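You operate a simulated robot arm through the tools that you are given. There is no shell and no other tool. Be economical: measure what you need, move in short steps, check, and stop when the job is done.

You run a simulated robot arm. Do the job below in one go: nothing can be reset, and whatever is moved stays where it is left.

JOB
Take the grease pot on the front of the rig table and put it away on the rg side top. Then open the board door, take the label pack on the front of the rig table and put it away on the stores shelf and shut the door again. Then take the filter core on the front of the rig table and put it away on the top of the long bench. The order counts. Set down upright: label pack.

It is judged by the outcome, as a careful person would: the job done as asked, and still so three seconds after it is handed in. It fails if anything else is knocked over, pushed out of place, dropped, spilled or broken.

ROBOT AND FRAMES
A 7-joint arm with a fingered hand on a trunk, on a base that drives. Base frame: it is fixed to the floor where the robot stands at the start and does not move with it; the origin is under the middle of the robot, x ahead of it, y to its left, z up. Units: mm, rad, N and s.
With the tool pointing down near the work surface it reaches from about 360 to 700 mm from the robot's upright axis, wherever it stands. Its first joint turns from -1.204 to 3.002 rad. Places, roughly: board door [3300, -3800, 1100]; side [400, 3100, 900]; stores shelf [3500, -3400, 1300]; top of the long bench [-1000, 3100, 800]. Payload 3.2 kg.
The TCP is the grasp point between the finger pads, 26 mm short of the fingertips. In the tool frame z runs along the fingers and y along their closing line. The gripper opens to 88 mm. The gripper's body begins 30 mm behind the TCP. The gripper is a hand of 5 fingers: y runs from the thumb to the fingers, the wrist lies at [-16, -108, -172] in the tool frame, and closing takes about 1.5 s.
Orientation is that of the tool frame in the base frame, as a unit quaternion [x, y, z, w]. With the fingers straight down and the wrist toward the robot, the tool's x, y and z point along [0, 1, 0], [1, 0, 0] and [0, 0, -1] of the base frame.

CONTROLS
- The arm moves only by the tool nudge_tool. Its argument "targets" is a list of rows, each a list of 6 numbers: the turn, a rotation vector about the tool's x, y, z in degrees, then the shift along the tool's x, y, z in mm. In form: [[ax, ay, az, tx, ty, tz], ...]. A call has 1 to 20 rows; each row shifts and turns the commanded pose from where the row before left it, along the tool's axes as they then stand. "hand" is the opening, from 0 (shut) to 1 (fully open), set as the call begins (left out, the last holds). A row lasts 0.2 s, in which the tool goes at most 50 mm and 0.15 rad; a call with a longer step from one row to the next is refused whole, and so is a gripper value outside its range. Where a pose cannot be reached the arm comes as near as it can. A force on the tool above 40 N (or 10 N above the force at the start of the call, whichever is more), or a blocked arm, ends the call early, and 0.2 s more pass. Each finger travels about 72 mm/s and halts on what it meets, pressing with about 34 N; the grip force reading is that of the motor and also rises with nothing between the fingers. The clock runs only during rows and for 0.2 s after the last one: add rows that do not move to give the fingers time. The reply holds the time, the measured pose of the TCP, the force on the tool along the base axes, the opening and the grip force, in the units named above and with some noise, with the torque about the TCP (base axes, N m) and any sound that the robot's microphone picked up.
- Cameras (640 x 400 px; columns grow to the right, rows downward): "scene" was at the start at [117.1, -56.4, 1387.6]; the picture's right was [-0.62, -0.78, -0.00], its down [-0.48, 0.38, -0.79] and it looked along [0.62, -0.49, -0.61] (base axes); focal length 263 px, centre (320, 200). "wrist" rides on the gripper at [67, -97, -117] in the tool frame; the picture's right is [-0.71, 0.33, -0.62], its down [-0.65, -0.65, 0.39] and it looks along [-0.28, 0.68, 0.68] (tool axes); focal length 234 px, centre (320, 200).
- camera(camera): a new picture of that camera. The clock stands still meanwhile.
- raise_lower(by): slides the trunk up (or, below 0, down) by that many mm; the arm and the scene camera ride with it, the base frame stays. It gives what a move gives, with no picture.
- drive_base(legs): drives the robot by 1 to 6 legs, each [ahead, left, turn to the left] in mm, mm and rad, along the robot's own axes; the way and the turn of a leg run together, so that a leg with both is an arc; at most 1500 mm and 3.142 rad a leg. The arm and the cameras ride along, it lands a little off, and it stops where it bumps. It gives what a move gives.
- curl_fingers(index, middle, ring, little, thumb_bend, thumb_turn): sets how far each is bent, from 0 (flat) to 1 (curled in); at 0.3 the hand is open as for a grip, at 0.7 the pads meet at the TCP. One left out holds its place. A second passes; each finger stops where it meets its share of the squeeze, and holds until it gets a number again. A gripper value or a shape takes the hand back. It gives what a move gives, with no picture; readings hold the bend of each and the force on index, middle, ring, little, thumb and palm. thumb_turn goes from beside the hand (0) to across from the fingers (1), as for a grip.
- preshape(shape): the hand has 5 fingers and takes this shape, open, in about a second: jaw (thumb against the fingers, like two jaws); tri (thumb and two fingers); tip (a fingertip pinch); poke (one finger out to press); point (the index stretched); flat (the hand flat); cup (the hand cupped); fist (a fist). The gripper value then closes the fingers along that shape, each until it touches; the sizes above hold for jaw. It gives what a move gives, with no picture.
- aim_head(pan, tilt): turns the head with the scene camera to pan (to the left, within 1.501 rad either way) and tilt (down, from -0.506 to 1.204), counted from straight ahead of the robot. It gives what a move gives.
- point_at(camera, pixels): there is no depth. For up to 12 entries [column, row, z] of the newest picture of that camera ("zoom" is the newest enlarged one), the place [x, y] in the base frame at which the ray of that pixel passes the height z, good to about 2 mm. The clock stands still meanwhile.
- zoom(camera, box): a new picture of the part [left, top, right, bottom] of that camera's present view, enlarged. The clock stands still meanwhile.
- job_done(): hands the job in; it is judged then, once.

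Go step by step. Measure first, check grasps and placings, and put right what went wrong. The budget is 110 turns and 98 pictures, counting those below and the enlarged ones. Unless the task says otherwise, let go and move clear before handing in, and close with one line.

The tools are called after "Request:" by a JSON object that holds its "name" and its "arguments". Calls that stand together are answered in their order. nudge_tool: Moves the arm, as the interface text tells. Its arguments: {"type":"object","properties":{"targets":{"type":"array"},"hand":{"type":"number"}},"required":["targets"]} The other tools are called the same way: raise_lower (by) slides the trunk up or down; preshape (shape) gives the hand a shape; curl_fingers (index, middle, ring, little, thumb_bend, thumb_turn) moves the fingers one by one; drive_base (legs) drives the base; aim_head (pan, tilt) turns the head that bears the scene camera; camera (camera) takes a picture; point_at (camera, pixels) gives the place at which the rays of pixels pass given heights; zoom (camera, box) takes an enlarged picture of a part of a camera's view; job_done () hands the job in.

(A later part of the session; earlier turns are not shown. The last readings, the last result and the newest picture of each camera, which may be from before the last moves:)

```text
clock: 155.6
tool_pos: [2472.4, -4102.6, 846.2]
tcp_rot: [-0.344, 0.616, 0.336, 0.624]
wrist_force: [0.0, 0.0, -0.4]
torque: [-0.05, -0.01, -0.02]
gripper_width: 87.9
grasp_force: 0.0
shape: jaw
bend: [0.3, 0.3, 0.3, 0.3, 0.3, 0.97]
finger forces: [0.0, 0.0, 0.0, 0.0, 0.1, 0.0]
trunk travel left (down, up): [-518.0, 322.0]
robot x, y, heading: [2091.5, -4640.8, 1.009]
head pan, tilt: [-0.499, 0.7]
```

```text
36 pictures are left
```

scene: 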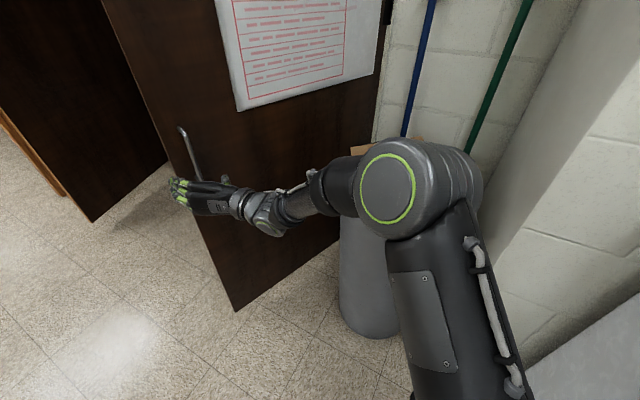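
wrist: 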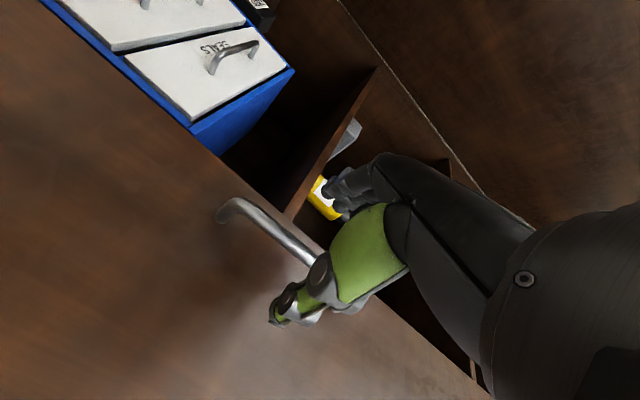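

Released and clear. I'll raise the trunk again and drive back around the PACK bench, first sliding away from the bin and door.

Request:
{"name": "raise_lower", "arguments": {"by": 182}}

Request:
{"name": "drive_base", "arguments": {"legs": [[-215, 338, 0], [380, 242, 0], [0, 0, -1.005], [-1500, 0, 0], [-1500, 0, 0], [-190, 0, 0]]}}

```text
clock: 157.7
tool_pos: [2472.8, -4103.1, 1028.2]
tcp_rot: [-0.343, 0.616, 0.336, 0.624]
wrist_force: [-0.4, -0.8, 0.3]
torque: [0.01, 0.01, 0.01]
gripper_width: 87.9
grasp_force: 0.1
shape: jaw
bend: [0.3, 0.3, 0.3, 0.3, 0.3, 0.97]
finger forces: [0.0, 0.0, 0.0, 0.1, 0.0, 0.0]
trunk travel left (down, up): [-700.0, 140.0]
robot x, y, heading: [2091.9, -4634.9, 1.007]
head pan, tilt: [-0.499, 0.7]
```

```text
clock: 180.0
tool_pos: [-788.8, -4307.6, 1028.7]
tcp_rot: [-0.012, 0.705, 0.0, 0.709]
wrist_force: [-0.7, 0.9, -0.3]
torque: [-0.01, -0.01, -0.02]
gripper_width: 87.8
grasp_force: 0.0
shape: jaw
bend: [0.3, 0.3, 0.3, 0.3, 0.3, 0.97]
finger forces: [0.0, 0.0, 0.1, 0.0, 0.1, 0.0]
trunk travel left (down, up): [-700.0, 140.0]
robot x, y, heading: [-1444.8, -4287.3, 0.022]
head pan, tilt: [-0.499, 0.7]
```

Facing +y and driving up the floor to y≈-465, then turning to the rig table.

Request:
{"name": "drive_base", "arguments": {"legs": [[0, 0, 1.549], [1300, 60, 0], [1300, 0, 0], [1220, 0, 0], [0, 0, -1.571], [1200, 0, 0]]}}

Request:
{"name": "aim_head", "arguments": {"pan": 0.0, "tilt": 0.7}}

Request:
{"name": "camera", "arguments": {"camera": "scene"}}

```text
clock: 211.6
tool_pos: [276.6, -436.8, 1027.8]
tcp_rot: [-0.017, 0.705, 0.006, 0.709]
wrist_force: [-0.5, -0.4, -0.3]
torque: [-0.02, -0.02, 0.02]
gripper_width: 87.8
grasp_force: 0.1
shape: jaw
bend: [0.3, 0.3, 0.3, 0.3, 0.3, 0.97]
finger forces: [0.0, 0.1, 0.0, 0.0, 0.0, 0.0]
trunk travel left (down, up): [-700.0, 140.0]
robot x, y, heading: [-377.4, -422.0, 0.037]
head pan, tilt: [-0.499, 0.7]
```

```text
clock: 212.5
tool_pos: [276.0, -437.5, 1028.2]
tcp_rot: [-0.017, 0.705, 0.006, 0.709]
wrist_force: [0.6, 0.4, -0.2]
torque: [-0.01, 0.03, -0.04]
gripper_width: 87.7
grasp_force: 0.1
shape: jaw
bend: [0.3, 0.3, 0.3, 0.3, 0.3, 0.97]
finger forces: [0.0, 0.0, 0.0, 0.0, 0.0, 0.1]
trunk travel left (down, up): [-700.0, 140.0]
robot x, y, heading: [-379.0, -425.1, 0.035]
head pan, tilt: [0.0, 0.7]
```

```text
35 pictures are left
```

scene: 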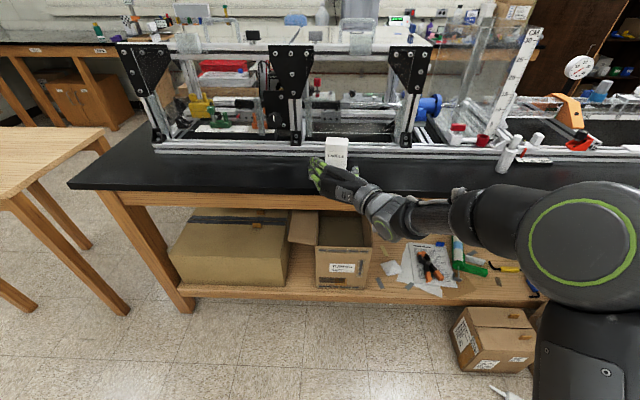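

The label pack stands upright at (337,152), directly ahead of the hand. I'll zoom to measure it, and also the filter core on the right.

Request:
{"name": "zoom", "arguments": {"camera": "scene", "box": [290, 120, 390, 190]}}

Request:
{"name": "point_at", "arguments": {"camera": "zoom", "pixels": [[200, 300, 900], [330, 285, 900], [240, 105, 960], [240, 105, 980], [370, 112, 980], [235, 290, 900], [371, 130, 960]]}}

Request:
{"name": "zoom", "arguments": {"camera": "scene", "box": [430, 110, 570, 200]}}

Request:
{"name": "camera", "arguments": {"camera": "wrist"}}

```text
5.71 times, centred on (340, 155) of scene
```

zoom: 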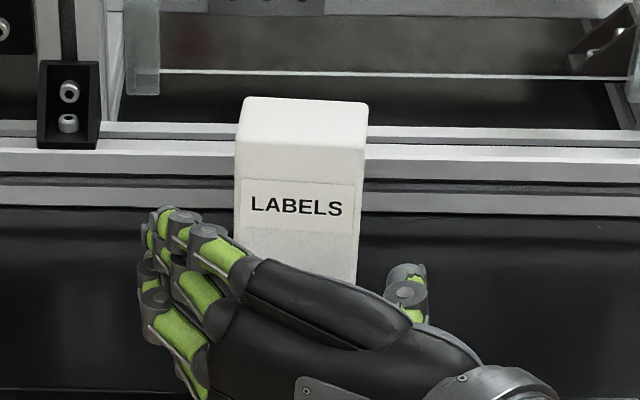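

```text
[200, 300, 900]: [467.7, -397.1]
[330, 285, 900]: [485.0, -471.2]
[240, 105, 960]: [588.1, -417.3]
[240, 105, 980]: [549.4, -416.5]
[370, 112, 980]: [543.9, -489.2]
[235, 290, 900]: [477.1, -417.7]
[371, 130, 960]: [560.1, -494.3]
```

```text
4.44 times, centred on (500, 155) of scene
```

zoom: 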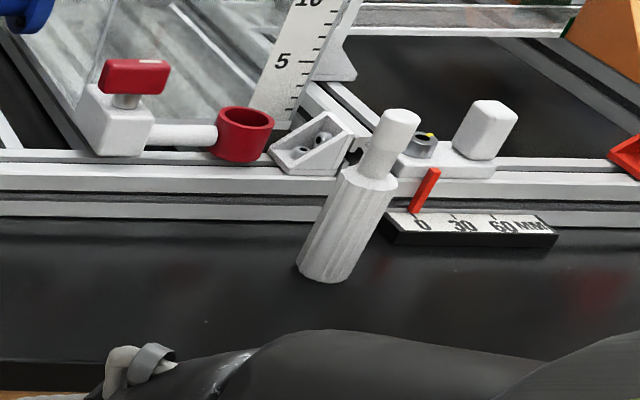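

```text
32 pictures are left
```

wrist: 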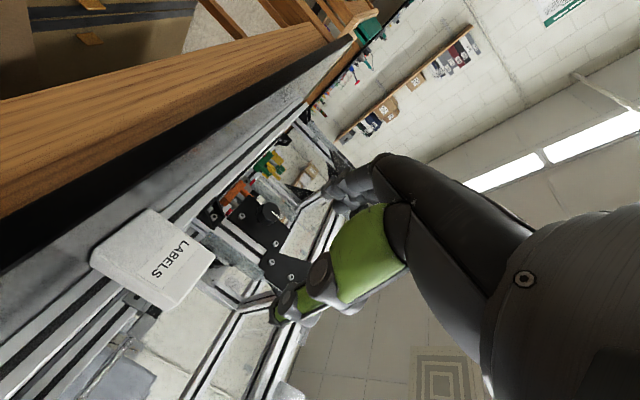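

Request:
{"name": "zoom", "arguments": {"camera": "scene", "box": [290, 120, 390, 190]}}

Request:
{"name": "point_at", "arguments": {"camera": "zoom", "pixels": [[300, 146, 980], [300, 146, 1000], [300, 146, 1020], [305, 100, 980], [305, 100, 1000], [305, 100, 1020], [357, 281, 900], [365, 148, 1000], [236, 142, 1000]]}}

Request:
{"name": "point_at", "arguments": {"camera": "wrist", "pixels": [[91, 262, 900], [91, 262, 880], [170, 310, 980], [170, 310, 1000], [213, 255, 1000], [148, 208, 900]]}}

```text
5.71 times, centred on (340, 155) of scene
```

zoom: 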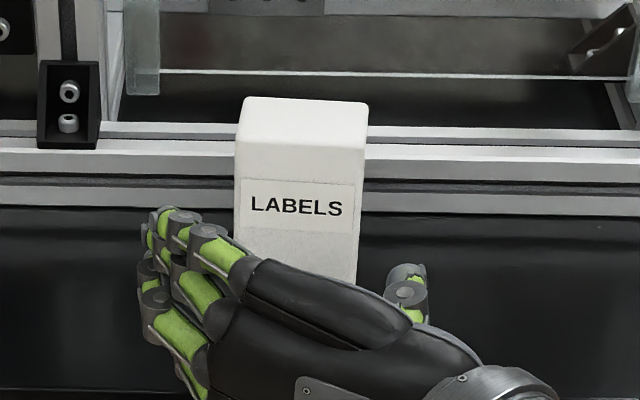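

```text
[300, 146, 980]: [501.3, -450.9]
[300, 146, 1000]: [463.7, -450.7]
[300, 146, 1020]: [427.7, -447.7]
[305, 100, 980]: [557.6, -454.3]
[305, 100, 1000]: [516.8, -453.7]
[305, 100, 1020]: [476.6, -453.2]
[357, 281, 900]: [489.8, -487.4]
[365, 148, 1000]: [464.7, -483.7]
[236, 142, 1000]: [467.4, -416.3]
```

```text
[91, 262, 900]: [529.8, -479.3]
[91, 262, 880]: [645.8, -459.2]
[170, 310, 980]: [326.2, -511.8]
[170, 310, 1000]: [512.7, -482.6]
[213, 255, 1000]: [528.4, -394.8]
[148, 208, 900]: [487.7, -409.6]
```

The box is about 70 wide (y -417..-485), front x≈475, top z≈993. I'll pitch the hand 45° down and line up before it.

Request:
{"name": "nudge_tool", "arguments": {"targets": [[0, 7.5, 0, 0, 0, 0], [0, 7.5, 0, 0, 0, 0], [0, 7.5, 0, 0, 0, 0], [0, 7.5, 0, 0, 0, 0], [0, 7.5, 0, 0, 0, 0], [0, 7.5, 0, 0, 0, 0], [0, 0, 0, 0, 0, 0]], "hand": 1}}

Request:
{"name": "drive_base", "arguments": {"legs": [[145, 8, -0.035]]}}

Request:
{"name": "zoom", "arguments": {"camera": "scene", "box": [260, 120, 420, 240]}}

Request:
{"name": "camera", "arguments": {"camera": "wrist"}}

```text
clock: 214.1
tool_pos: [276.0, -437.5, 1028.4]
tcp_rot: [-0.019, 0.923, -0.002, 0.385]
wrist_force: [0.9, -0.2, 0.4]
torque: [0.01, -0.03, 0.0]
gripper_width: 87.9
grasp_force: 0.1
shape: jaw
bend: [0.3, 0.3, 0.3, 0.3, 0.3, 0.97]
finger forces: [0.0, 0.1, 0.0, 0.0, 0.0, 0.1]
trunk travel left (down, up): [-700.0, 140.0]
robot x, y, heading: [-380.0, -429.5, 0.039]
head pan, tilt: [0.0, 0.7]
```

```text
clock: 215.5
tool_pos: [417.9, -450.5, 1028.3]
tcp_rot: [-0.002, 0.923, -0.008, 0.385]
wrist_force: [0.6, 0.0, 0.6]
torque: [0.03, 0.0, 0.01]
gripper_width: 87.9
grasp_force: 0.0
shape: jaw
bend: [0.3, 0.3, 0.3, 0.3, 0.3, 0.97]
finger forces: [0.0, 0.1, 0.0, 0.0, 0.1, 0.0]
trunk travel left (down, up): [-700.0, 140.0]
robot x, y, heading: [-236.5, -419.6, -0.004]
head pan, tilt: [0.0, 0.7]
```

```text
3.33 times, centred on (340, 180) of scene
```

zoom: 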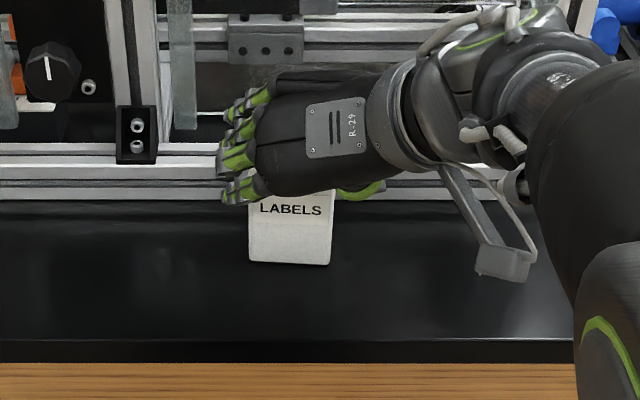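

```text
29 pictures are left
```

wrist: 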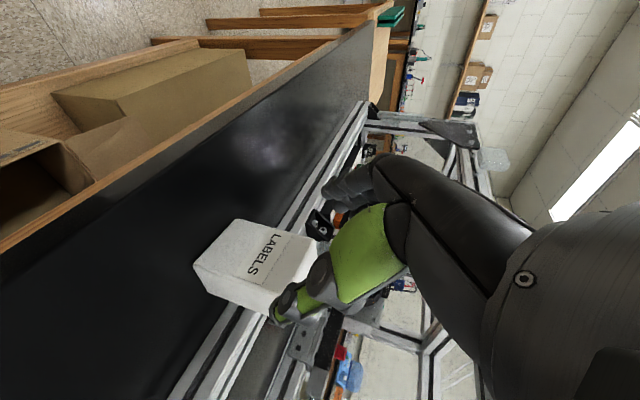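

Request:
{"name": "point_at", "arguments": {"camera": "zoom", "pixels": [[249, 261, 900], [329, 265, 900], [338, 188, 990]]}}

Request:
{"name": "point_at", "arguments": {"camera": "wrist", "pixels": [[194, 264, 900], [235, 219, 900], [318, 240, 990], [265, 317, 990]]}}

```text
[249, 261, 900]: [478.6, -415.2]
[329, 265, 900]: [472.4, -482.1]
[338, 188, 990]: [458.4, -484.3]
```

```text
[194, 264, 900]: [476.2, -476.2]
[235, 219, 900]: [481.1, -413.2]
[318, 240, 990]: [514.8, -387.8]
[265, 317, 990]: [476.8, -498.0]
```

Box front bottom edge is at x≈476, y -414..-480. TCP is centred, so I'll move in along the tool axis.

Request:
{"name": "nudge_tool", "arguments": {"targets": [[0, 0, 0, -10, 1, 10], [0, 0, 0, 0, 0, 20], [0, 0, 0, 0, 0, 20], [0, 0, 0, 0, 0, 15], [0, 0, 0, 0, 0, 12], [0, 0, 0, 0, 0, 10], [0, 0, 0, 0, 0, 0]]}}

Request:
{"name": "zoom", "arguments": {"camera": "scene", "box": [260, 120, 420, 240]}}

```text
clock: 217.1
tool_pos: [485.7, -451.1, 973.6]
tcp_rot: [-0.001, 0.923, -0.008, 0.385]
wrist_force: [0.9, 1.5, 0.4]
torque: [0.05, -0.04, 0.03]
gripper_width: 87.7
grasp_force: 0.1
shape: jaw
bend: [0.3, 0.3, 0.3, 0.3, 0.3, 0.97]
finger forces: [0.2, 0.1, 0.9, 0.0, 0.0, 0.0]
trunk travel left (down, up): [-700.0, 140.0]
robot x, y, heading: [-238.6, -417.2, 0.004]
head pan, tilt: [0.0, 0.7]
```

```text
3.33 times, centred on (340, 180) of scene
```

zoom: 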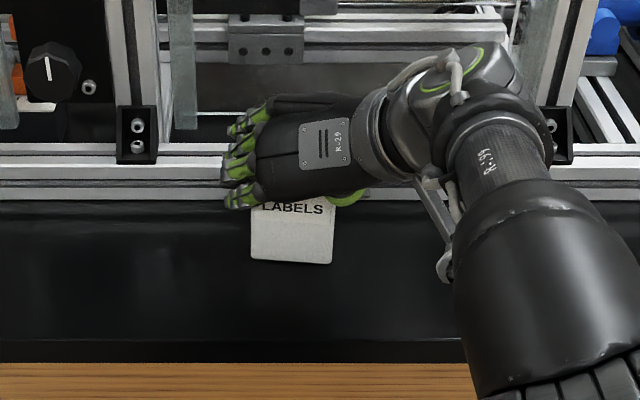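

In place. Closing.

Request:
{"name": "nudge_tool", "arguments": {"targets": [[0, 0, 0, 0, 0, 0], [0, 0, 0, 0, 0, 0], [0, 0, 0, 0, 0, 0], [0, 0, 0, 0, 0, 0], [0, 0, 0, 0, 0, 0], [0, 0, 0, 0, 0, 0], [0, 0, 0, 0, 0, 0], [0, 0, 0, 0, 0, 0]], "hand": 0.3}}

Request:
{"name": "nudge_tool", "arguments": {"targets": [[0, 0, 0, -7, 0, -7], [0, 0, 0, -10, 0, -10], [0, 0, 0, -14, 0, -14], [0, 0, 0, -18, 0, -18], [0, 0, 0, 0, 0, 0]]}}

Request:
{"name": "zoom", "arguments": {"camera": "scene", "box": [260, 100, 420, 220]}}

Request:
{"name": "camera", "arguments": {"camera": "wrist"}}

```text
clock: 218.9
tool_pos: [485.7, -450.9, 973.9]
tcp_rot: [-0.003, 0.923, -0.009, 0.385]
wrist_force: [-0.1, 0.4, -0.7]
torque: [-0.08, 0.0, -0.05]
gripper_width: 67.8
grasp_force: 33.8
shape: jaw
bend: [0.37, 0.37, 0.72, 0.44, 0.09, 0.98]
finger forces: [19.0, 9.0, 3.9, 0.1, 31.7, 0.0]
trunk travel left (down, up): [-700.0, 140.0]
robot x, y, heading: [-237.2, -417.1, 0.001]
head pan, tilt: [0.0, 0.7]
```

```text
clock: 220.1
tool_pos: [484.4, -450.0, 1044.2]
tcp_rot: [-0.001, 0.923, -0.008, 0.384]
wrist_force: [0.7, 1.1, -0.6]
torque: [-0.01, 0.05, 0.02]
gripper_width: 67.5
grasp_force: 34.2
shape: jaw
bend: [0.37, 0.37, 0.72, 0.44, 0.09, 0.98]
finger forces: [18.9, 8.9, 3.9, 0.1, 31.4, 0.1]
trunk travel left (down, up): [-700.0, 140.0]
robot x, y, heading: [-238.8, -417.3, 0.003]
head pan, tilt: [0.0, 0.7]
```

```text
3.33 times, centred on (340, 160) of scene
```

zoom: 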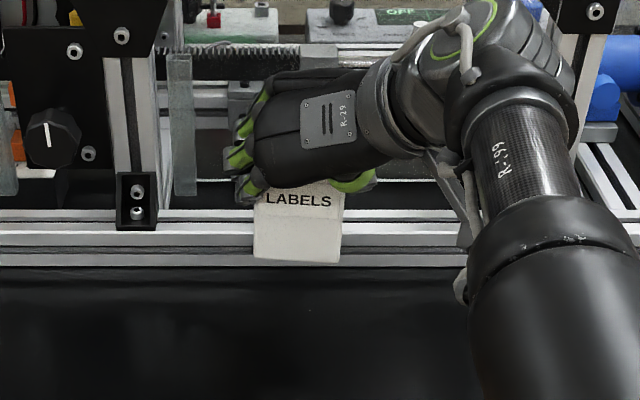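

```text
26 pictures are left
```

wrist: 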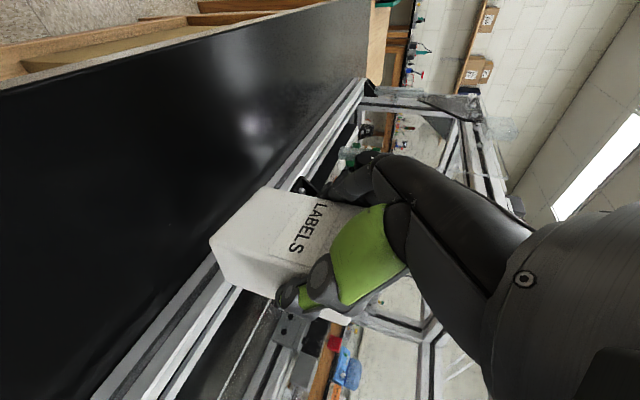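

The label pack is held upright, its bottom 74 mm below the TCP. I'll raise the trunk and drive back to the cupboard.

Request:
{"name": "raise_lower", "arguments": {"by": 140}}

Request:
{"name": "drive_base", "arguments": {"legs": [[-1190, 0, 0], [0, 0, -1.571], [1300, 0, 0], [1300, 0, 0], [1030, 0, 0], [0, 0, 1.571]]}}

```text
clock: 221.7
tool_pos: [485.3, -449.3, 1182.9]
tcp_rot: [-0.002, 0.923, -0.008, 0.385]
wrist_force: [0.0, 0.4, -0.7]
torque: [0.01, 0.02, -0.02]
gripper_width: 67.5
grasp_force: 34.1
shape: jaw
bend: [0.37, 0.37, 0.72, 0.44, 0.09, 0.98]
finger forces: [18.9, 8.9, 3.9, 0.1, 31.3, 0.0]
trunk travel left (down, up): [-840.0, 0.0]
robot x, y, heading: [-240.5, -417.5, -0.001]
head pan, tilt: [0.0, 0.7]
```

```text
clock: 252.6
tool_pos: [-719.5, -4007.1, 1184.0]
tcp_rot: [-0.024, 0.923, 0.001, 0.385]
wrist_force: [-0.9, -1.0, -1.7]
torque: [0.0, 0.03, -0.01]
gripper_width: 67.1
grasp_force: 33.9
shape: jaw
bend: [0.37, 0.37, 0.72, 0.44, 0.09, 0.98]
finger forces: [18.1, 9.4, 4.1, 0.1, 31.3, 0.1]
trunk travel left (down, up): [-840.0, 0.0]
robot x, y, heading: [-1444.7, -4010.4, 0.053]
head pan, tilt: [0.0, 0.7]
```

Request:
{"name": "drive_base", "arguments": {"legs": [[100, -200, -0.053], [1450, 0, 0], [1400, 0, 0]]}}

Request:
{"name": "aim_head", "arguments": {"pan": 0.3, "tilt": 0.15}}

Request:
{"name": "camera", "arguments": {"camera": "scene"}}

```text
clock: 267.7
tool_pos: [2246.2, -4293.3, 1182.8]
tcp_rot: [0.002, 0.923, -0.009, 0.385]
wrist_force: [0.3, 0.3, -1.5]
torque: [0.03, 0.01, 0.0]
gripper_width: 67.2
grasp_force: 33.8
shape: jaw
bend: [0.37, 0.37, 0.72, 0.44, 0.09, 0.98]
finger forces: [18.1, 9.4, 4.1, 0.1, 31.2, 0.1]
trunk travel left (down, up): [-840.0, 0.0]
robot x, y, heading: [1519.3, -4256.9, -0.008]
head pan, tilt: [0.0, 0.7]
```

```text
clock: 268.7
tool_pos: [2246.0, -4292.6, 1183.9]
tcp_rot: [0.002, 0.923, -0.009, 0.385]
wrist_force: [0.1, 0.4, -0.6]
torque: [0.02, 0.01, -0.02]
gripper_width: 67.3
grasp_force: 34.6
shape: jaw
bend: [0.37, 0.37, 0.72, 0.44, 0.09, 0.98]
finger forces: [18.0, 9.4, 4.1, 0.1, 31.2, 0.0]
trunk travel left (down, up): [-840.0, 0.0]
robot x, y, heading: [1523.2, -4255.1, -0.006]
head pan, tilt: [0.3, 0.15]
```

```text
25 pictures are left
```

scene: 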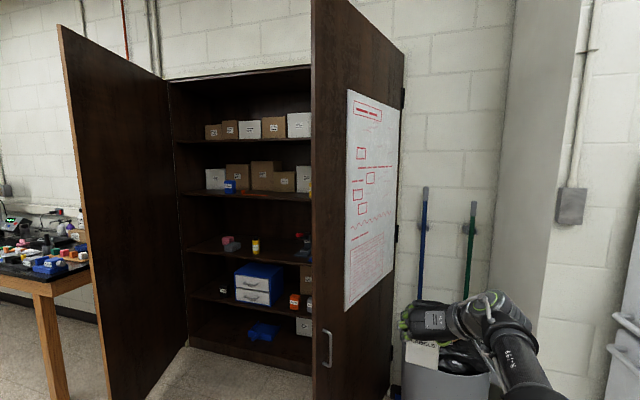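

The door stays open. I'll slide left to face the shelves and view the target shelf.

Request:
{"name": "drive_base", "arguments": {"legs": [[0, 750, 0]]}}

Request:
{"name": "aim_head", "arguments": {"pan": 0.0, "tilt": 0.12}}

Request:
{"name": "zoom", "arguments": {"camera": "scene", "box": [200, 100, 440, 280]}}

```text
clock: 271.7
tool_pos: [2168.5, -3569.0, 1169.7]
tcp_rot: [-0.111, 0.91, -0.005, 0.4]
wrist_force: [0.0, 0.4, -1.2]
torque: [-0.02, 0.02, -0.02]
gripper_width: 67.3
grasp_force: 34.4
shape: jaw
bend: [0.37, 0.37, 0.72, 0.45, 0.09, 0.97]
finger forces: [19.3, 9.6, 4.3, 0.0, 32.7, 0.0]
trunk travel left (down, up): [-840.0, 0.0]
robot x, y, heading: [1499.9, -3796.1, 0.226]
head pan, tilt: [0.3, 0.15]
stopped in leg 1: the robot was blocked; the commanded pose is now the measured one
```

```text
clock: 272.5
tool_pos: [2169.8, -3567.9, 1168.5]
tcp_rot: [-0.117, 0.91, -0.002, 0.399]
wrist_force: [-0.1, -0.7, -1.9]
torque: [0.03, 0.02, -0.01]
gripper_width: 67.1
grasp_force: 33.9
shape: jaw
bend: [0.37, 0.37, 0.72, 0.45, 0.09, 0.97]
finger forces: [19.3, 9.5, 4.3, 0.0, 32.7, 0.1]
trunk travel left (down, up): [-840.0, 0.0]
robot x, y, heading: [1503.3, -3799.4, 0.228]
head pan, tilt: [0.0, 0.12]
```

```text
2.22 times, centred on (320, 190) of scene
```

zoom: 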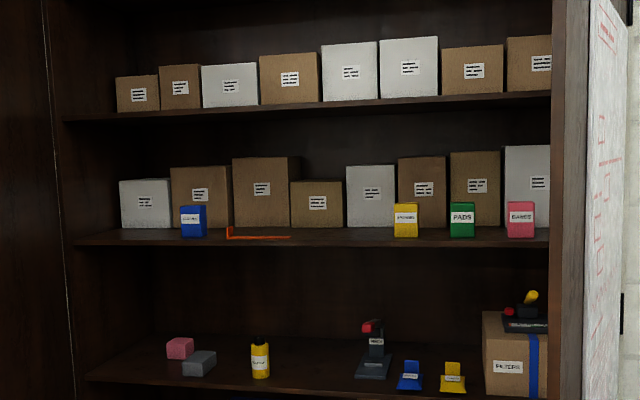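

The robot got blocked and yawed to 0.23 while sliding left. I need to see what it touched.

Request:
{"name": "aim_head", "arguments": {"pan": 1.2, "tilt": 0.75}}

Request:
{"name": "camera", "arguments": {"camera": "scene"}}

```text
clock: 273.9
tool_pos: [2170.0, -3570.0, 1170.6]
tcp_rot: [-0.117, 0.91, -0.004, 0.398]
wrist_force: [0.0, -1.5, -1.1]
torque: [-0.05, 0.03, 0.0]
gripper_width: 67.3
grasp_force: 34.4
shape: jaw
bend: [0.37, 0.37, 0.72, 0.45, 0.09, 0.97]
finger forces: [19.3, 9.6, 4.4, 0.0, 32.6, 0.0]
trunk travel left (down, up): [-840.0, 0.0]
robot x, y, heading: [1501.0, -3801.4, 0.23]
head pan, tilt: [1.201, 0.75]
```

```text
23 pictures are left
```

scene: 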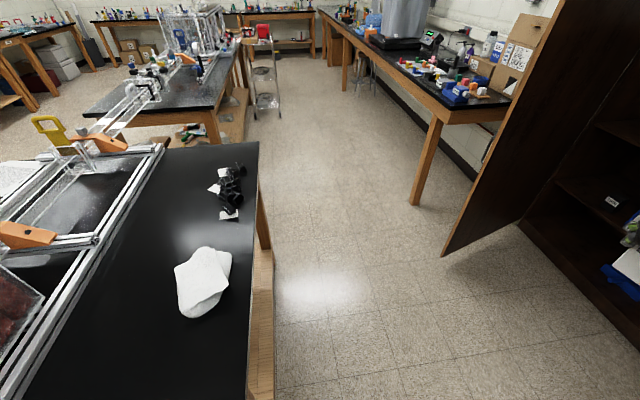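

Request:
{"name": "point_at", "arguments": {"camera": "scene", "pixels": [[258, 142, 900], [248, 395, 900], [270, 340, 0], [443, 255, 0], [415, 205, 0], [520, 222, 0]]}}

```text
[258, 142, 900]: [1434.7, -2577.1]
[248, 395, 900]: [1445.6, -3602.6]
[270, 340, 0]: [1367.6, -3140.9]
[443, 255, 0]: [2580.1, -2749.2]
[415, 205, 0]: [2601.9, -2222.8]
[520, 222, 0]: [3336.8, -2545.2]
```

Only the bench corner blocked the base; nothing was moved. I'll step off it, go further forward, then left, and straighten up.

Request:
{"name": "drive_base", "arguments": {"legs": [[45, -72, 0], [243, -57, 0], [96, 409, 0], [0, 0, -0.23]]}}

Request:
{"name": "aim_head", "arguments": {"pan": -0.1, "tilt": 0.25}}

Request:
{"name": "camera", "arguments": {"camera": "scene"}}

```text
clock: 279.4
tool_pos: [2517.2, -3349.7, 1167.9]
tcp_rot: [-0.02, 0.918, -0.049, 0.394]
wrist_force: [-0.1, -0.2, -1.4]
torque: [0.02, 0.04, -0.01]
gripper_width: 67.2
grasp_force: 33.5
shape: jaw
bend: [0.37, 0.37, 0.72, 0.45, 0.09, 0.97]
finger forces: [19.1, 9.8, 4.3, 0.0, 32.6, 0.0]
trunk travel left (down, up): [-840.0, 0.0]
robot x, y, heading: [1812.3, -3435.0, -0.002]
head pan, tilt: [1.201, 0.75]
```

```text
clock: 280.9
tool_pos: [2518.2, -3348.5, 1169.4]
tcp_rot: [-0.021, 0.918, -0.049, 0.394]
wrist_force: [-0.3, 0.0, -2.0]
torque: [0.0, 0.03, -0.03]
gripper_width: 67.1
grasp_force: 33.7
shape: jaw
bend: [0.37, 0.37, 0.72, 0.45, 0.09, 0.97]
finger forces: [19.1, 9.7, 4.4, 0.0, 32.5, 0.0]
trunk travel left (down, up): [-840.0, 0.0]
robot x, y, heading: [1807.5, -3434.7, -0.004]
head pan, tilt: [-0.099, 0.25]
```

```text
22 pictures are left
```

scene: 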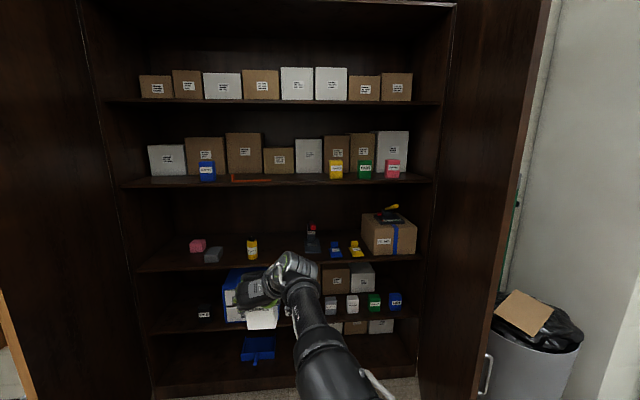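

The arm pose was tilted about 5° by the bump; I'll correct that. The target shelf has a free front spot near px (300,178). I'll measure it.

Request:
{"name": "nudge_tool", "arguments": {"targets": [[-3.5, 1.2, 3.8, 0, 0, 0], [0, 0, 0, 0, 0, 0]]}}

Request:
{"name": "zoom", "arguments": {"camera": "scene", "box": [180, 100, 420, 200]}}

Request:
{"name": "point_at", "arguments": {"camera": "zoom", "pixels": [[330, 220, 1280], [330, 220, 1300], [330, 220, 1320], [270, 200, 1300], [400, 200, 1300], [240, 205, 1300], [330, 192, 1300], [398, 207, 1300], [330, 6, 1700], [655, 216, 1300], [330, 220, 1310]]}}

```text
clock: 281.5
tool_pos: [2517.1, -3348.7, 1168.7]
tcp_rot: [-0.001, 0.923, -0.009, 0.385]
wrist_force: [0.1, 0.0, -1.3]
torque: [0.01, 0.0, -0.01]
gripper_width: 67.2
grasp_force: 34.5
shape: jaw
bend: [0.37, 0.37, 0.72, 0.45, 0.09, 0.97]
finger forces: [19.1, 9.7, 4.3, 0.1, 32.5, 0.0]
trunk travel left (down, up): [-840.0, 0.0]
robot x, y, heading: [1811.3, -3434.2, -0.001]
head pan, tilt: [-0.099, 0.25]
```

```text
2.67 times, centred on (300, 150) of scene
```

zoom: 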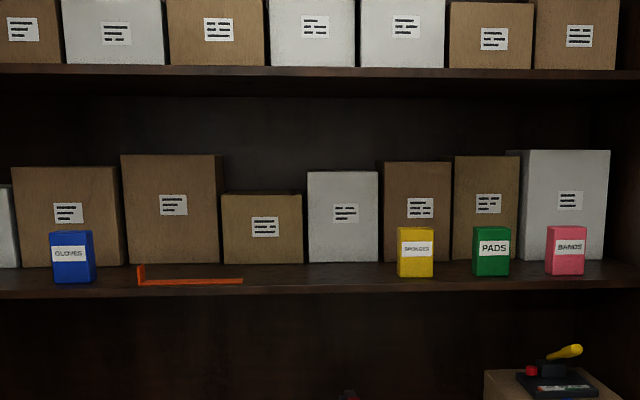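

```text
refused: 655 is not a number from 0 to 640
```

Request:
{"name": "point_at", "arguments": {"camera": "zoom", "pixels": [[320, 287, 1260], [320, 287, 1280], [320, 287, 1300], [320, 287, 1320], [243, 282, 1300], [397, 278, 1300], [320, 263, 1300], [320, 263, 1280], [397, 278, 1280], [243, 282, 1280]]}}

```text
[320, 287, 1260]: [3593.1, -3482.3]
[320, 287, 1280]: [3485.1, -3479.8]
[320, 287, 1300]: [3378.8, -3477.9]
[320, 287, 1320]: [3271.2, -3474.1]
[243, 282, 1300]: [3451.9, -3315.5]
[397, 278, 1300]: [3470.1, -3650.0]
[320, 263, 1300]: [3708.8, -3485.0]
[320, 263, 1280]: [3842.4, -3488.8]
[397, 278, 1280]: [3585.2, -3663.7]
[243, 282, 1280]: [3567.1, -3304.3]
```

The shelf top is ≈1316 with its front at ≈3290; there's a free bay at y≈-3480 with about 300 mm depth. I'll lift the pack above shelf height.

Request:
{"name": "nudge_tool", "arguments": {"targets": [[0, 0, 0, -28, 0, -28], [0, 0, 0, -28, 0, -28], [0, 0, 0, -28, 0, -28], [0, 0, 0, -28, 0, -28], [0, 0, 0, -28, 0, -28], [0, 0, 0, -28, 0, -28], [0, 0, 0, -7, 0, -7], [0, 0, 0, 0, 0, 0]]}}

```text
clock: 283.3
tool_pos: [2456.0, -3358.7, 1349.7]
tcp_rot: [-0.002, 0.923, -0.009, 0.385]
wrist_force: [-0.3, 1.3, 0.0]
torque: [0.0, 0.02, 0.02]
gripper_width: 67.0
grasp_force: 34.3
shape: jaw
bend: [0.37, 0.37, 0.72, 0.45, 0.09, 0.97]
finger forces: [18.6, 9.8, 4.5, 0.0, 32.3, 0.1]
out of reach, approached as far as the arm can: row 1, 2, 3, 4, 5, 6, 7
trunk travel left (down, up): [-840.0, 0.0]
robot x, y, heading: [1807.2, -3437.3, 0.002]
head pan, tilt: [-0.099, 0.25]
```

At this reach the arm can't go quite so high; I'll draw the hand closer to the robot.

Request:
{"name": "nudge_tool", "arguments": {"targets": [[0, 0, 0, 30, 0, -30], [0, 0, 0, 30, 0, -30], [0, 0, 0, 20, 0, -20], [0, 0, 0, 0, 0, 0]]}}

```text
clock: 284.3
tool_pos: [2415.3, -3338.7, 1400.9]
tcp_rot: [-0.003, 0.923, -0.009, 0.384]
wrist_force: [0.0, 0.1, -1.0]
torque: [0.02, 0.01, 0.01]
gripper_width: 67.3
grasp_force: 34.2
shape: jaw
bend: [0.37, 0.37, 0.72, 0.45, 0.09, 0.97]
finger forces: [18.5, 9.7, 4.4, 0.0, 32.2, 0.0]
out of reach, approached as far as the arm can: row 1, 2, 3
trunk travel left (down, up): [-840.0, 0.0]
robot x, y, heading: [1811.3, -3439.5, 0.002]
head pan, tilt: [-0.099, 0.25]
```

Request:
{"name": "nudge_tool", "arguments": {"targets": [[0, 0, 0, 25, 0, -25], [0, 0, 0, 10, 0, -25], [0, 0, 0, -5, 0, -10], [0, 0, 0, 0, 0, 0]]}}

Request:
{"name": "aim_head", "arguments": {"pan": 0.0, "tilt": 0.3}}

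Request:
{"name": "camera", "arguments": {"camera": "scene"}}

```text
clock: 285.3
tool_pos: [2378.8, -3325.4, 1442.7]
tcp_rot: [-0.001, 0.923, -0.01, 0.385]
wrist_force: [0.1, 0.0, -1.1]
torque: [-0.02, 0.02, 0.01]
gripper_width: 67.1
grasp_force: 34.2
shape: jaw
bend: [0.37, 0.37, 0.72, 0.45, 0.09, 0.97]
finger forces: [18.6, 9.7, 4.3, 0.1, 32.3, 0.1]
out of reach, approached as far as the arm can: row 1, 2
trunk travel left (down, up): [-840.0, 0.0]
robot x, y, heading: [1812.1, -3434.4, 0.005]
head pan, tilt: [-0.099, 0.25]
```

```text
clock: 285.9
tool_pos: [2379.4, -3328.0, 1441.8]
tcp_rot: [-0.002, 0.923, -0.009, 0.385]
wrist_force: [-0.3, -0.1, -1.7]
torque: [-0.02, -0.01, 0.02]
gripper_width: 67.0
grasp_force: 33.8
shape: jaw
bend: [0.37, 0.37, 0.72, 0.45, 0.09, 0.97]
finger forces: [18.5, 9.9, 4.4, 0.0, 32.3, 0.0]
trunk travel left (down, up): [-840.0, 0.0]
robot x, y, heading: [1810.2, -3437.4, -0.0]
head pan, tilt: [0.0, 0.3]
```

```text
20 pictures are left
```

scene: 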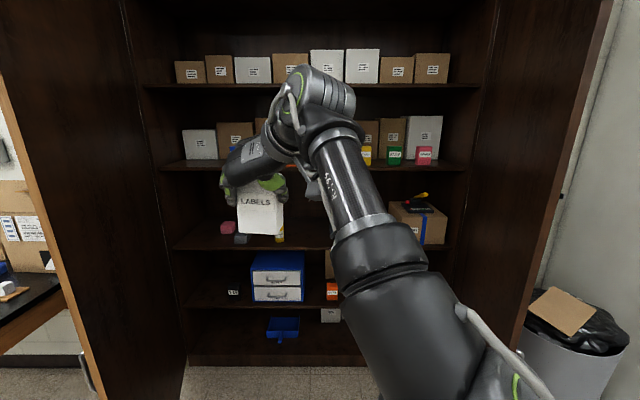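

The upper shelf is only ≈235 mm above, so I'll place the pack close to the front edge. I'll lower slightly and drive up to just short of the shelf.

Request:
{"name": "nudge_tool", "arguments": {"targets": [[0, 0, 0, 14, 0, 14], [0, 0, 0, 0, 0, 0]]}}

Request:
{"name": "drive_base", "arguments": {"legs": [[810, -152, 0]]}}

Request:
{"name": "aim_head", "arguments": {"pan": 0.25, "tilt": 0.3}}

Request:
{"name": "camera", "arguments": {"camera": "scene"}}

Request:
{"name": "camera", "arguments": {"camera": "wrist"}}

```text
clock: 286.5
tool_pos: [2384.9, -3323.4, 1430.3]
tcp_rot: [-0.001, 0.923, -0.009, 0.385]
wrist_force: [-0.4, 0.2, -1.5]
torque: [0.0, 0.03, -0.04]
gripper_width: 66.8
grasp_force: 33.7
shape: jaw
bend: [0.37, 0.37, 0.72, 0.45, 0.09, 0.97]
finger forces: [18.6, 9.8, 4.3, 0.0, 32.3, 0.0]
out of reach, approached as far as the arm can: row 1
trunk travel left (down, up): [-840.0, 0.0]
robot x, y, heading: [1808.7, -3434.6, 0.001]
head pan, tilt: [0.0, 0.3]
```

```text
clock: 291.0
tool_pos: [3205.4, -3471.3, 1431.0]
tcp_rot: [-0.003, 0.923, -0.008, 0.384]
wrist_force: [0.5, -0.3, -1.7]
torque: [-0.01, 0.04, -0.02]
gripper_width: 67.3
grasp_force: 34.0
shape: jaw
bend: [0.37, 0.37, 0.72, 0.45, 0.09, 0.97]
finger forces: [18.6, 9.8, 4.4, 0.0, 32.3, 0.1]
trunk travel left (down, up): [-840.0, 0.0]
robot x, y, heading: [2631.6, -3582.7, 0.001]
head pan, tilt: [0.0, 0.3]
```

```text
clock: 291.7
tool_pos: [3205.2, -3471.3, 1429.5]
tcp_rot: [-0.003, 0.923, -0.009, 0.385]
wrist_force: [0.4, 0.5, -2.3]
torque: [0.03, 0.02, -0.02]
gripper_width: 67.1
grasp_force: 34.1
shape: jaw
bend: [0.37, 0.37, 0.72, 0.45, 0.09, 0.97]
finger forces: [18.7, 9.8, 4.4, 0.0, 32.3, 0.1]
trunk travel left (down, up): [-840.0, 0.0]
robot x, y, heading: [2626.4, -3583.8, -0.003]
head pan, tilt: [0.25, 0.3]
```

```text
19 pictures are left
```

scene: 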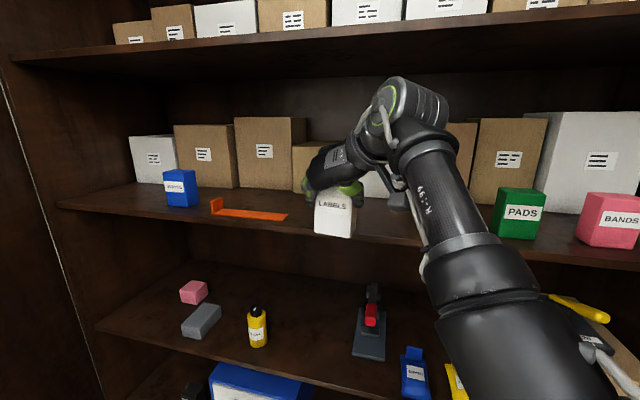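

```text
18 pictures are left
```

wrist: 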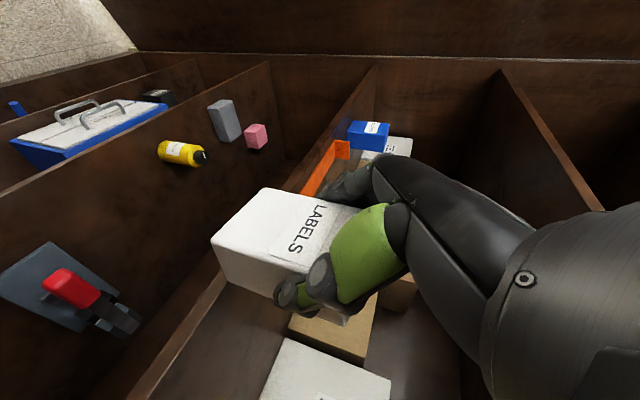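

Request:
{"name": "point_at", "arguments": {"camera": "scene", "pixels": [[250, 222, 1280], [250, 222, 1300], [250, 222, 1320], [400, 238, 1300], [287, 218, 1300], [497, 235, 1300]]}}

Request:
{"name": "point_at", "arguments": {"camera": "wrist", "pixels": [[200, 322, 1280], [200, 322, 1300], [200, 322, 1320], [170, 362, 1300], [302, 190, 1300]]}}

Request:
{"name": "zoom", "arguments": {"camera": "wrist", "box": [120, 240, 280, 400]}}

```text
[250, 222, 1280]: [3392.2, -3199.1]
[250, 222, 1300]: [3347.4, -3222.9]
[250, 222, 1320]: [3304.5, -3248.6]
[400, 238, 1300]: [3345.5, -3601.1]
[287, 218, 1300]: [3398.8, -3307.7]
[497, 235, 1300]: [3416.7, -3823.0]
```

```text
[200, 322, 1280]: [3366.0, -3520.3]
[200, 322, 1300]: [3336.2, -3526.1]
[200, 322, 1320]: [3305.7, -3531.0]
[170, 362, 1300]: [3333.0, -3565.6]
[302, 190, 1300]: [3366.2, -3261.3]
```

```text
2.50 times, centred on (200, 320) of wrist
```

zoom: 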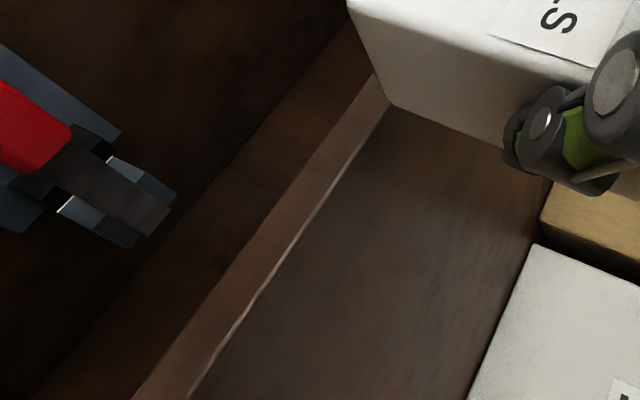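

Request:
{"name": "point_at", "arguments": {"camera": "zoom", "pixels": [[270, 278, 1290], [270, 278, 1310], [270, 278, 1330], [340, 165, 1310]]}}

Request:
{"name": "zoom", "arguments": {"camera": "scene", "box": [200, 170, 380, 260]}}

```text
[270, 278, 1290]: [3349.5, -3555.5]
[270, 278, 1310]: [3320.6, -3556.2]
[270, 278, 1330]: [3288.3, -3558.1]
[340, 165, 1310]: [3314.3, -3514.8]
```

```text
3.56 times, centred on (290, 215) of scene
```

zoom: 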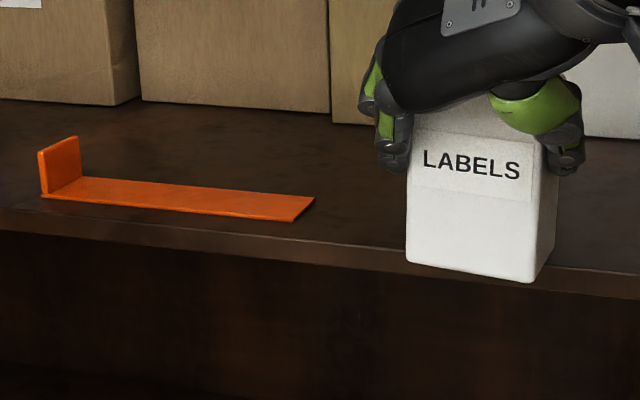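

Request:
{"name": "point_at", "arguments": {"camera": "zoom", "pixels": [[200, 229, 1290], [200, 229, 1310], [200, 229, 1330], [360, 246, 1310], [296, 221, 1310], [296, 221, 1320]]}}

```text
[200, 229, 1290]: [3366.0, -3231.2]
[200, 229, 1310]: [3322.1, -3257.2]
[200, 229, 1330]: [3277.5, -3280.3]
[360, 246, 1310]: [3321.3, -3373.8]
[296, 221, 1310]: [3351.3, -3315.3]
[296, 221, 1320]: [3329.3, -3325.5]
```

Shelf edge is at x≈3318, z≈1311, by two views. I'll drive in 148 mm, then lower onto the shelf.

Request:
{"name": "drive_base", "arguments": {"legs": [[148, 0, 0]]}}

Request:
{"name": "nudge_tool", "arguments": {"targets": [[0, 0, 0, 8, 0, 8], [0, 0, 0, 8, 0, 8], [0, 0, 0, 4, 0, 4], [0, 0, 0, 4, 0, 4], [0, 0, 0, 0, 0, 0]]}}

Request:
{"name": "zoom", "arguments": {"camera": "scene", "box": [200, 140, 440, 280]}}

```text
clock: 293.1
tool_pos: [3350.7, -3472.0, 1431.8]
tcp_rot: [-0.003, 0.923, -0.009, 0.385]
wrist_force: [-0.9, -0.2, -1.7]
torque: [0.02, 0.03, 0.0]
gripper_width: 67.4
grasp_force: 34.7
shape: jaw
bend: [0.37, 0.37, 0.72, 0.45, 0.09, 0.97]
finger forces: [18.7, 9.9, 4.4, 0.1, 32.3, 0.0]
trunk travel left (down, up): [-840.0, 0.0]
robot x, y, heading: [2779.4, -3583.9, -0.001]
head pan, tilt: [0.25, 0.3]
```

```text
clock: 294.3
tool_pos: [3368.5, -3464.2, 1409.1]
tcp_rot: [-0.003, 0.923, -0.008, 0.384]
wrist_force: [0.1, 0.4, -1.9]
torque: [0.0, -0.02, 0.04]
gripper_width: 67.2
grasp_force: 33.9
shape: jaw
bend: [0.37, 0.37, 0.72, 0.45, 0.09, 0.97]
finger forces: [18.7, 9.9, 4.3, 0.0, 32.3, 0.0]
out of reach, approached as far as the arm can: row 1, 2, 3, 4
trunk travel left (down, up): [-840.0, 0.0]
robot x, y, heading: [2774.8, -3584.5, 0.002]
head pan, tilt: [0.25, 0.3]
```

```text
2.67 times, centred on (320, 210) of scene
```

zoom: 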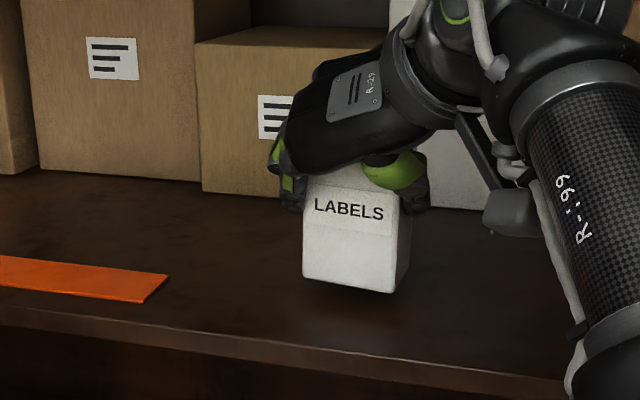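

I'll use the trunk for pure vertical lowering the last bit.

Request:
{"name": "raise_lower", "arguments": {"by": -17}}

Request:
{"name": "raise_lower", "arguments": {"by": -4}}

Request:
{"name": "zoom", "arguments": {"camera": "scene", "box": [260, 190, 400, 280]}}

```text
clock: 294.9
tool_pos: [3367.5, -3464.5, 1394.6]
tcp_rot: [-0.004, 0.923, -0.009, 0.385]
wrist_force: [0.4, 2.0, 5.2]
torque: [-0.13, -0.02, -0.01]
gripper_width: 67.3
grasp_force: 33.7
shape: jaw
bend: [0.37, 0.37, 0.72, 0.45, 0.09, 0.98]
finger forces: [18.2, 11.2, 5.1, 1.6, 33.7, 0.0]
trunk travel left (down, up): [-823.0, 17.0]
robot x, y, heading: [2777.4, -3582.1, -0.0]
head pan, tilt: [0.25, 0.3]
```

```text
clock: 295.5
tool_pos: [3366.6, -3464.5, 1390.3]
tcp_rot: [-0.002, 0.922, -0.007, 0.387]
wrist_force: [4.6, 3.3, 21.0]
torque: [0.12, -0.25, -0.05]
gripper_width: 67.2
grasp_force: 33.9
shape: jaw
bend: [0.37, 0.37, 0.72, 0.44, 0.09, 1.0]
finger forces: [18.4, 11.6, 5.4, 3.0, 33.9, 0.1]
trunk travel left (down, up): [-819.0, 21.0]
robot x, y, heading: [2775.8, -3585.5, 0.001]
head pan, tilt: [0.25, 0.3]
```

```text
4.44 times, centred on (330, 235) of scene
```

zoom: 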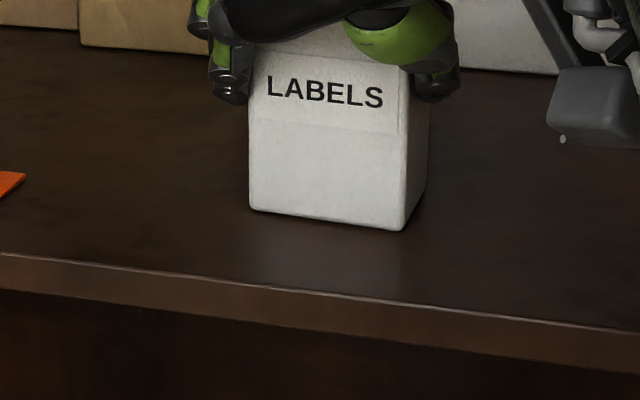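

The pack is down (21 N). I'll ease 3 mm, open, and back straight out.

Request:
{"name": "raise_lower", "arguments": {"by": 3}}

Request:
{"name": "nudge_tool", "arguments": {"targets": [[0, 0, 0, 0, 0, 0], [0, 0, 0, 0, 0, 0], [0, 0, 0, 0, 0, 0], [0, 0, 0, 0, 0, 0], [0, 0, 0, 0, 0, 0], [0, 0, 0, 0, 0, 0]], "hand": 1}}

Request:
{"name": "drive_base", "arguments": {"legs": [[-150, 0, 0]]}}

Request:
{"name": "zoom", "arguments": {"camera": "scene", "box": [200, 140, 440, 280]}}

```text
clock: 296.0
tool_pos: [3365.8, -3463.6, 1391.7]
tcp_rot: [-0.003, 0.923, -0.011, 0.385]
wrist_force: [2.3, 2.7, 14.1]
torque: [0.11, -0.15, -0.01]
gripper_width: 67.1
grasp_force: 33.9
shape: jaw
bend: [0.37, 0.37, 0.72, 0.44, 0.09, 1.0]
finger forces: [18.8, 11.4, 5.0, 2.1, 33.4, 0.1]
trunk travel left (down, up): [-822.0, 18.0]
robot x, y, heading: [2776.1, -3585.7, 0.0]
head pan, tilt: [0.25, 0.3]
```

```text
clock: 297.4
tool_pos: [3367.3, -3464.5, 1391.6]
tcp_rot: [-0.003, 0.924, -0.009, 0.383]
wrist_force: [-0.4, 0.1, 0.3]
torque: [-0.01, -0.01, 0.0]
gripper_width: 87.8
grasp_force: 0.0
shape: jaw
bend: [0.3, 0.3, 0.3, 0.3, 0.3, 0.97]
finger forces: [0.0, 0.0, 0.0, 0.0, 0.0, 0.0]
trunk travel left (down, up): [-822.0, 18.0]
robot x, y, heading: [2776.6, -3584.7, 0.001]
head pan, tilt: [0.25, 0.3]
```

```text
clock: 298.8
tool_pos: [3221.5, -3464.7, 1390.7]
tcp_rot: [-0.004, 0.924, -0.01, 0.383]
wrist_force: [0.5, 0.3, 0.4]
torque: [-0.02, 0.01, 0.0]
gripper_width: 87.9
grasp_force: 0.2
shape: jaw
bend: [0.3, 0.3, 0.3, 0.3, 0.3, 0.97]
finger forces: [0.0, 0.0, 0.0, 0.1, 0.0, 0.0]
trunk travel left (down, up): [-822.0, 18.0]
robot x, y, heading: [2626.7, -3584.7, 0.006]
head pan, tilt: [0.25, 0.3]
```

```text
2.67 times, centred on (320, 210) of scene
```

zoom: 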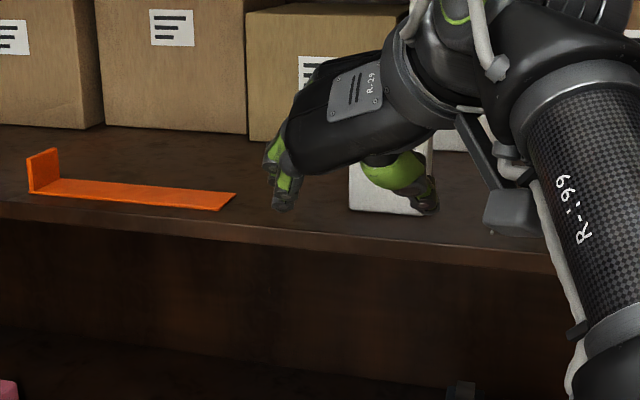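

The label pack stands upright on the shelf. Now I'll back off, level the hand into a fist at z≈1000, to push the door shut from its outer face.

Request:
{"name": "drive_base", "arguments": {"legs": [[-800, 0, 0]]}}

Request:
{"name": "nudge_tool", "arguments": {"targets": [[0, -7.5, 0, 0, 0, 0], [0, -7.5, 0, 0, 0, 0], [0, -7.5, 0, 0, 0, 0], [0, -7.5, 0, 0, 0, 0], [0, -7.5, 0, 0, 0, 0], [0, -7.5, 0, 0, 0, 0], [0, 0, 0, 0, 0, 0]]}}

Request:
{"name": "raise_lower", "arguments": {"by": -380}}

Request:
{"name": "preshape", "arguments": {"shape": "fist"}}

```text
clock: 303.1
tool_pos: [2411.6, -3461.9, 1390.2]
tcp_rot: [-0.012, 0.923, -0.005, 0.383]
wrist_force: [-0.6, -0.6, 0.1]
torque: [-0.01, 0.0, 0.03]
gripper_width: 87.8
grasp_force: 0.0
shape: jaw
bend: [0.3, 0.3, 0.3, 0.3, 0.3, 0.97]
finger forces: [0.0, 0.0, 0.0, 0.0, 0.0, 0.1]
trunk travel left (down, up): [-822.0, 18.0]
robot x, y, heading: [1826.3, -3593.8, 0.026]
head pan, tilt: [0.25, 0.3]
```

```text
clock: 304.7
tool_pos: [2494.3, -3421.7, 1453.5]
tcp_rot: [-0.013, 0.705, -0.001, 0.709]
wrist_force: [-0.8, 0.3, 1.3]
torque: [0.0, 0.0, 0.0]
gripper_width: 87.5
grasp_force: 0.1
shape: jaw
bend: [0.3, 0.3, 0.3, 0.3, 0.3, 0.97]
finger forces: [0.0, 0.0, 0.0, 0.0, 0.0, 0.0]
out of reach, approached as far as the arm can: row 1, 2, 3, 4, 5, 6
trunk travel left (down, up): [-822.0, 18.0]
robot x, y, heading: [1821.1, -3594.6, 0.019]
head pan, tilt: [0.25, 0.3]
```

```text
clock: 308.4
tool_pos: [2493.6, -3422.2, 1073.7]
tcp_rot: [-0.013, 0.706, 0.0, 0.708]
wrist_force: [0.0, 0.2, 0.0]
torque: [-0.03, 0.01, -0.01]
gripper_width: 88.0
grasp_force: 0.1
shape: jaw
bend: [0.3, 0.3, 0.3, 0.3, 0.3, 0.97]
finger forces: [0.0, 0.0, 0.1, 0.0, 0.1, 0.1]
trunk travel left (down, up): [-442.0, 398.0]
robot x, y, heading: [1820.1, -3595.2, 0.023]
head pan, tilt: [0.25, 0.3]
```

```text
clock: 309.2
tool_pos: [2493.8, -3422.6, 1073.2]
tcp_rot: [-0.014, 0.707, 0.0, 0.707]
wrist_force: [-0.1, -0.3, -0.4]
torque: [0.0, 0.02, 0.0]
gripper_width: 0.2
grasp_force: 0.0
shape: fist
bend: [1.0, 1.0, 1.0, 1.0, 0.99, 0.84]
finger forces: [0.0, 0.0, 0.1, 0.0, 0.0, 0.0]
trunk travel left (down, up): [-442.0, 398.0]
robot x, y, heading: [1824.2, -3594.5, 0.023]
head pan, tilt: [0.25, 0.3]
```

The fist is ready at z≈1073. I'll go around the door's free edge to its outer side.

Request:
{"name": "drive_base", "arguments": {"legs": [[-6, -250, 0], [-105, -198, 0], [-65, -235, 0], [215, -10, -0.02]]}}

Request:
{"name": "aim_head", "arguments": {"pan": 0.2, "tilt": 0.35}}

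Request:
{"name": "camera", "arguments": {"camera": "scene"}}

```text
clock: 315.1
tool_pos: [2553.3, -4134.9, 1073.9]
tcp_rot: [-0.007, 0.707, -0.007, 0.707]
wrist_force: [-0.8, 0.0, -0.2]
torque: [-0.01, 0.01, -0.03]
gripper_width: 0.1
grasp_force: 0.2
shape: fist
bend: [1.0, 1.0, 1.0, 1.0, 0.99, 0.84]
finger forces: [0.0, 0.1, 0.0, 0.0, 0.0, 0.1]
trunk travel left (down, up): [-442.0, 398.0]
robot x, y, heading: [1874.9, -4295.6, 0.005]
head pan, tilt: [0.25, 0.3]
```

```text
clock: 315.7
tool_pos: [2552.2, -4135.0, 1073.0]
tcp_rot: [-0.007, 0.706, -0.007, 0.708]
wrist_force: [-0.4, -0.2, -0.7]
torque: [0.01, -0.03, -0.02]
gripper_width: 0.0
grasp_force: 0.0
shape: fist
bend: [1.0, 1.0, 1.0, 1.0, 0.99, 0.84]
finger forces: [0.0, 0.1, 0.1, 0.0, 0.0, 0.1]
trunk travel left (down, up): [-442.0, 398.0]
robot x, y, heading: [1877.4, -4291.2, 0.004]
head pan, tilt: [0.201, 0.351]
```

```text
12 pictures are left
```

scene: 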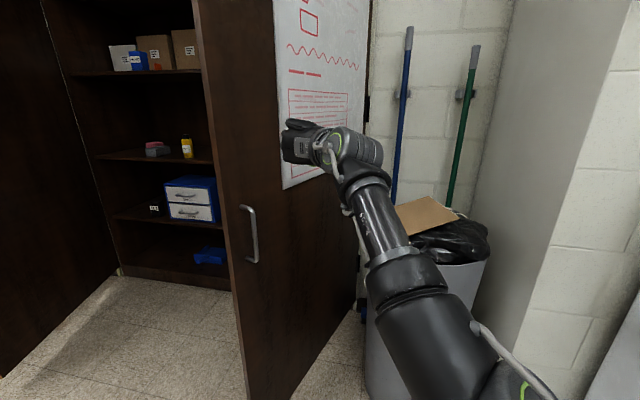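

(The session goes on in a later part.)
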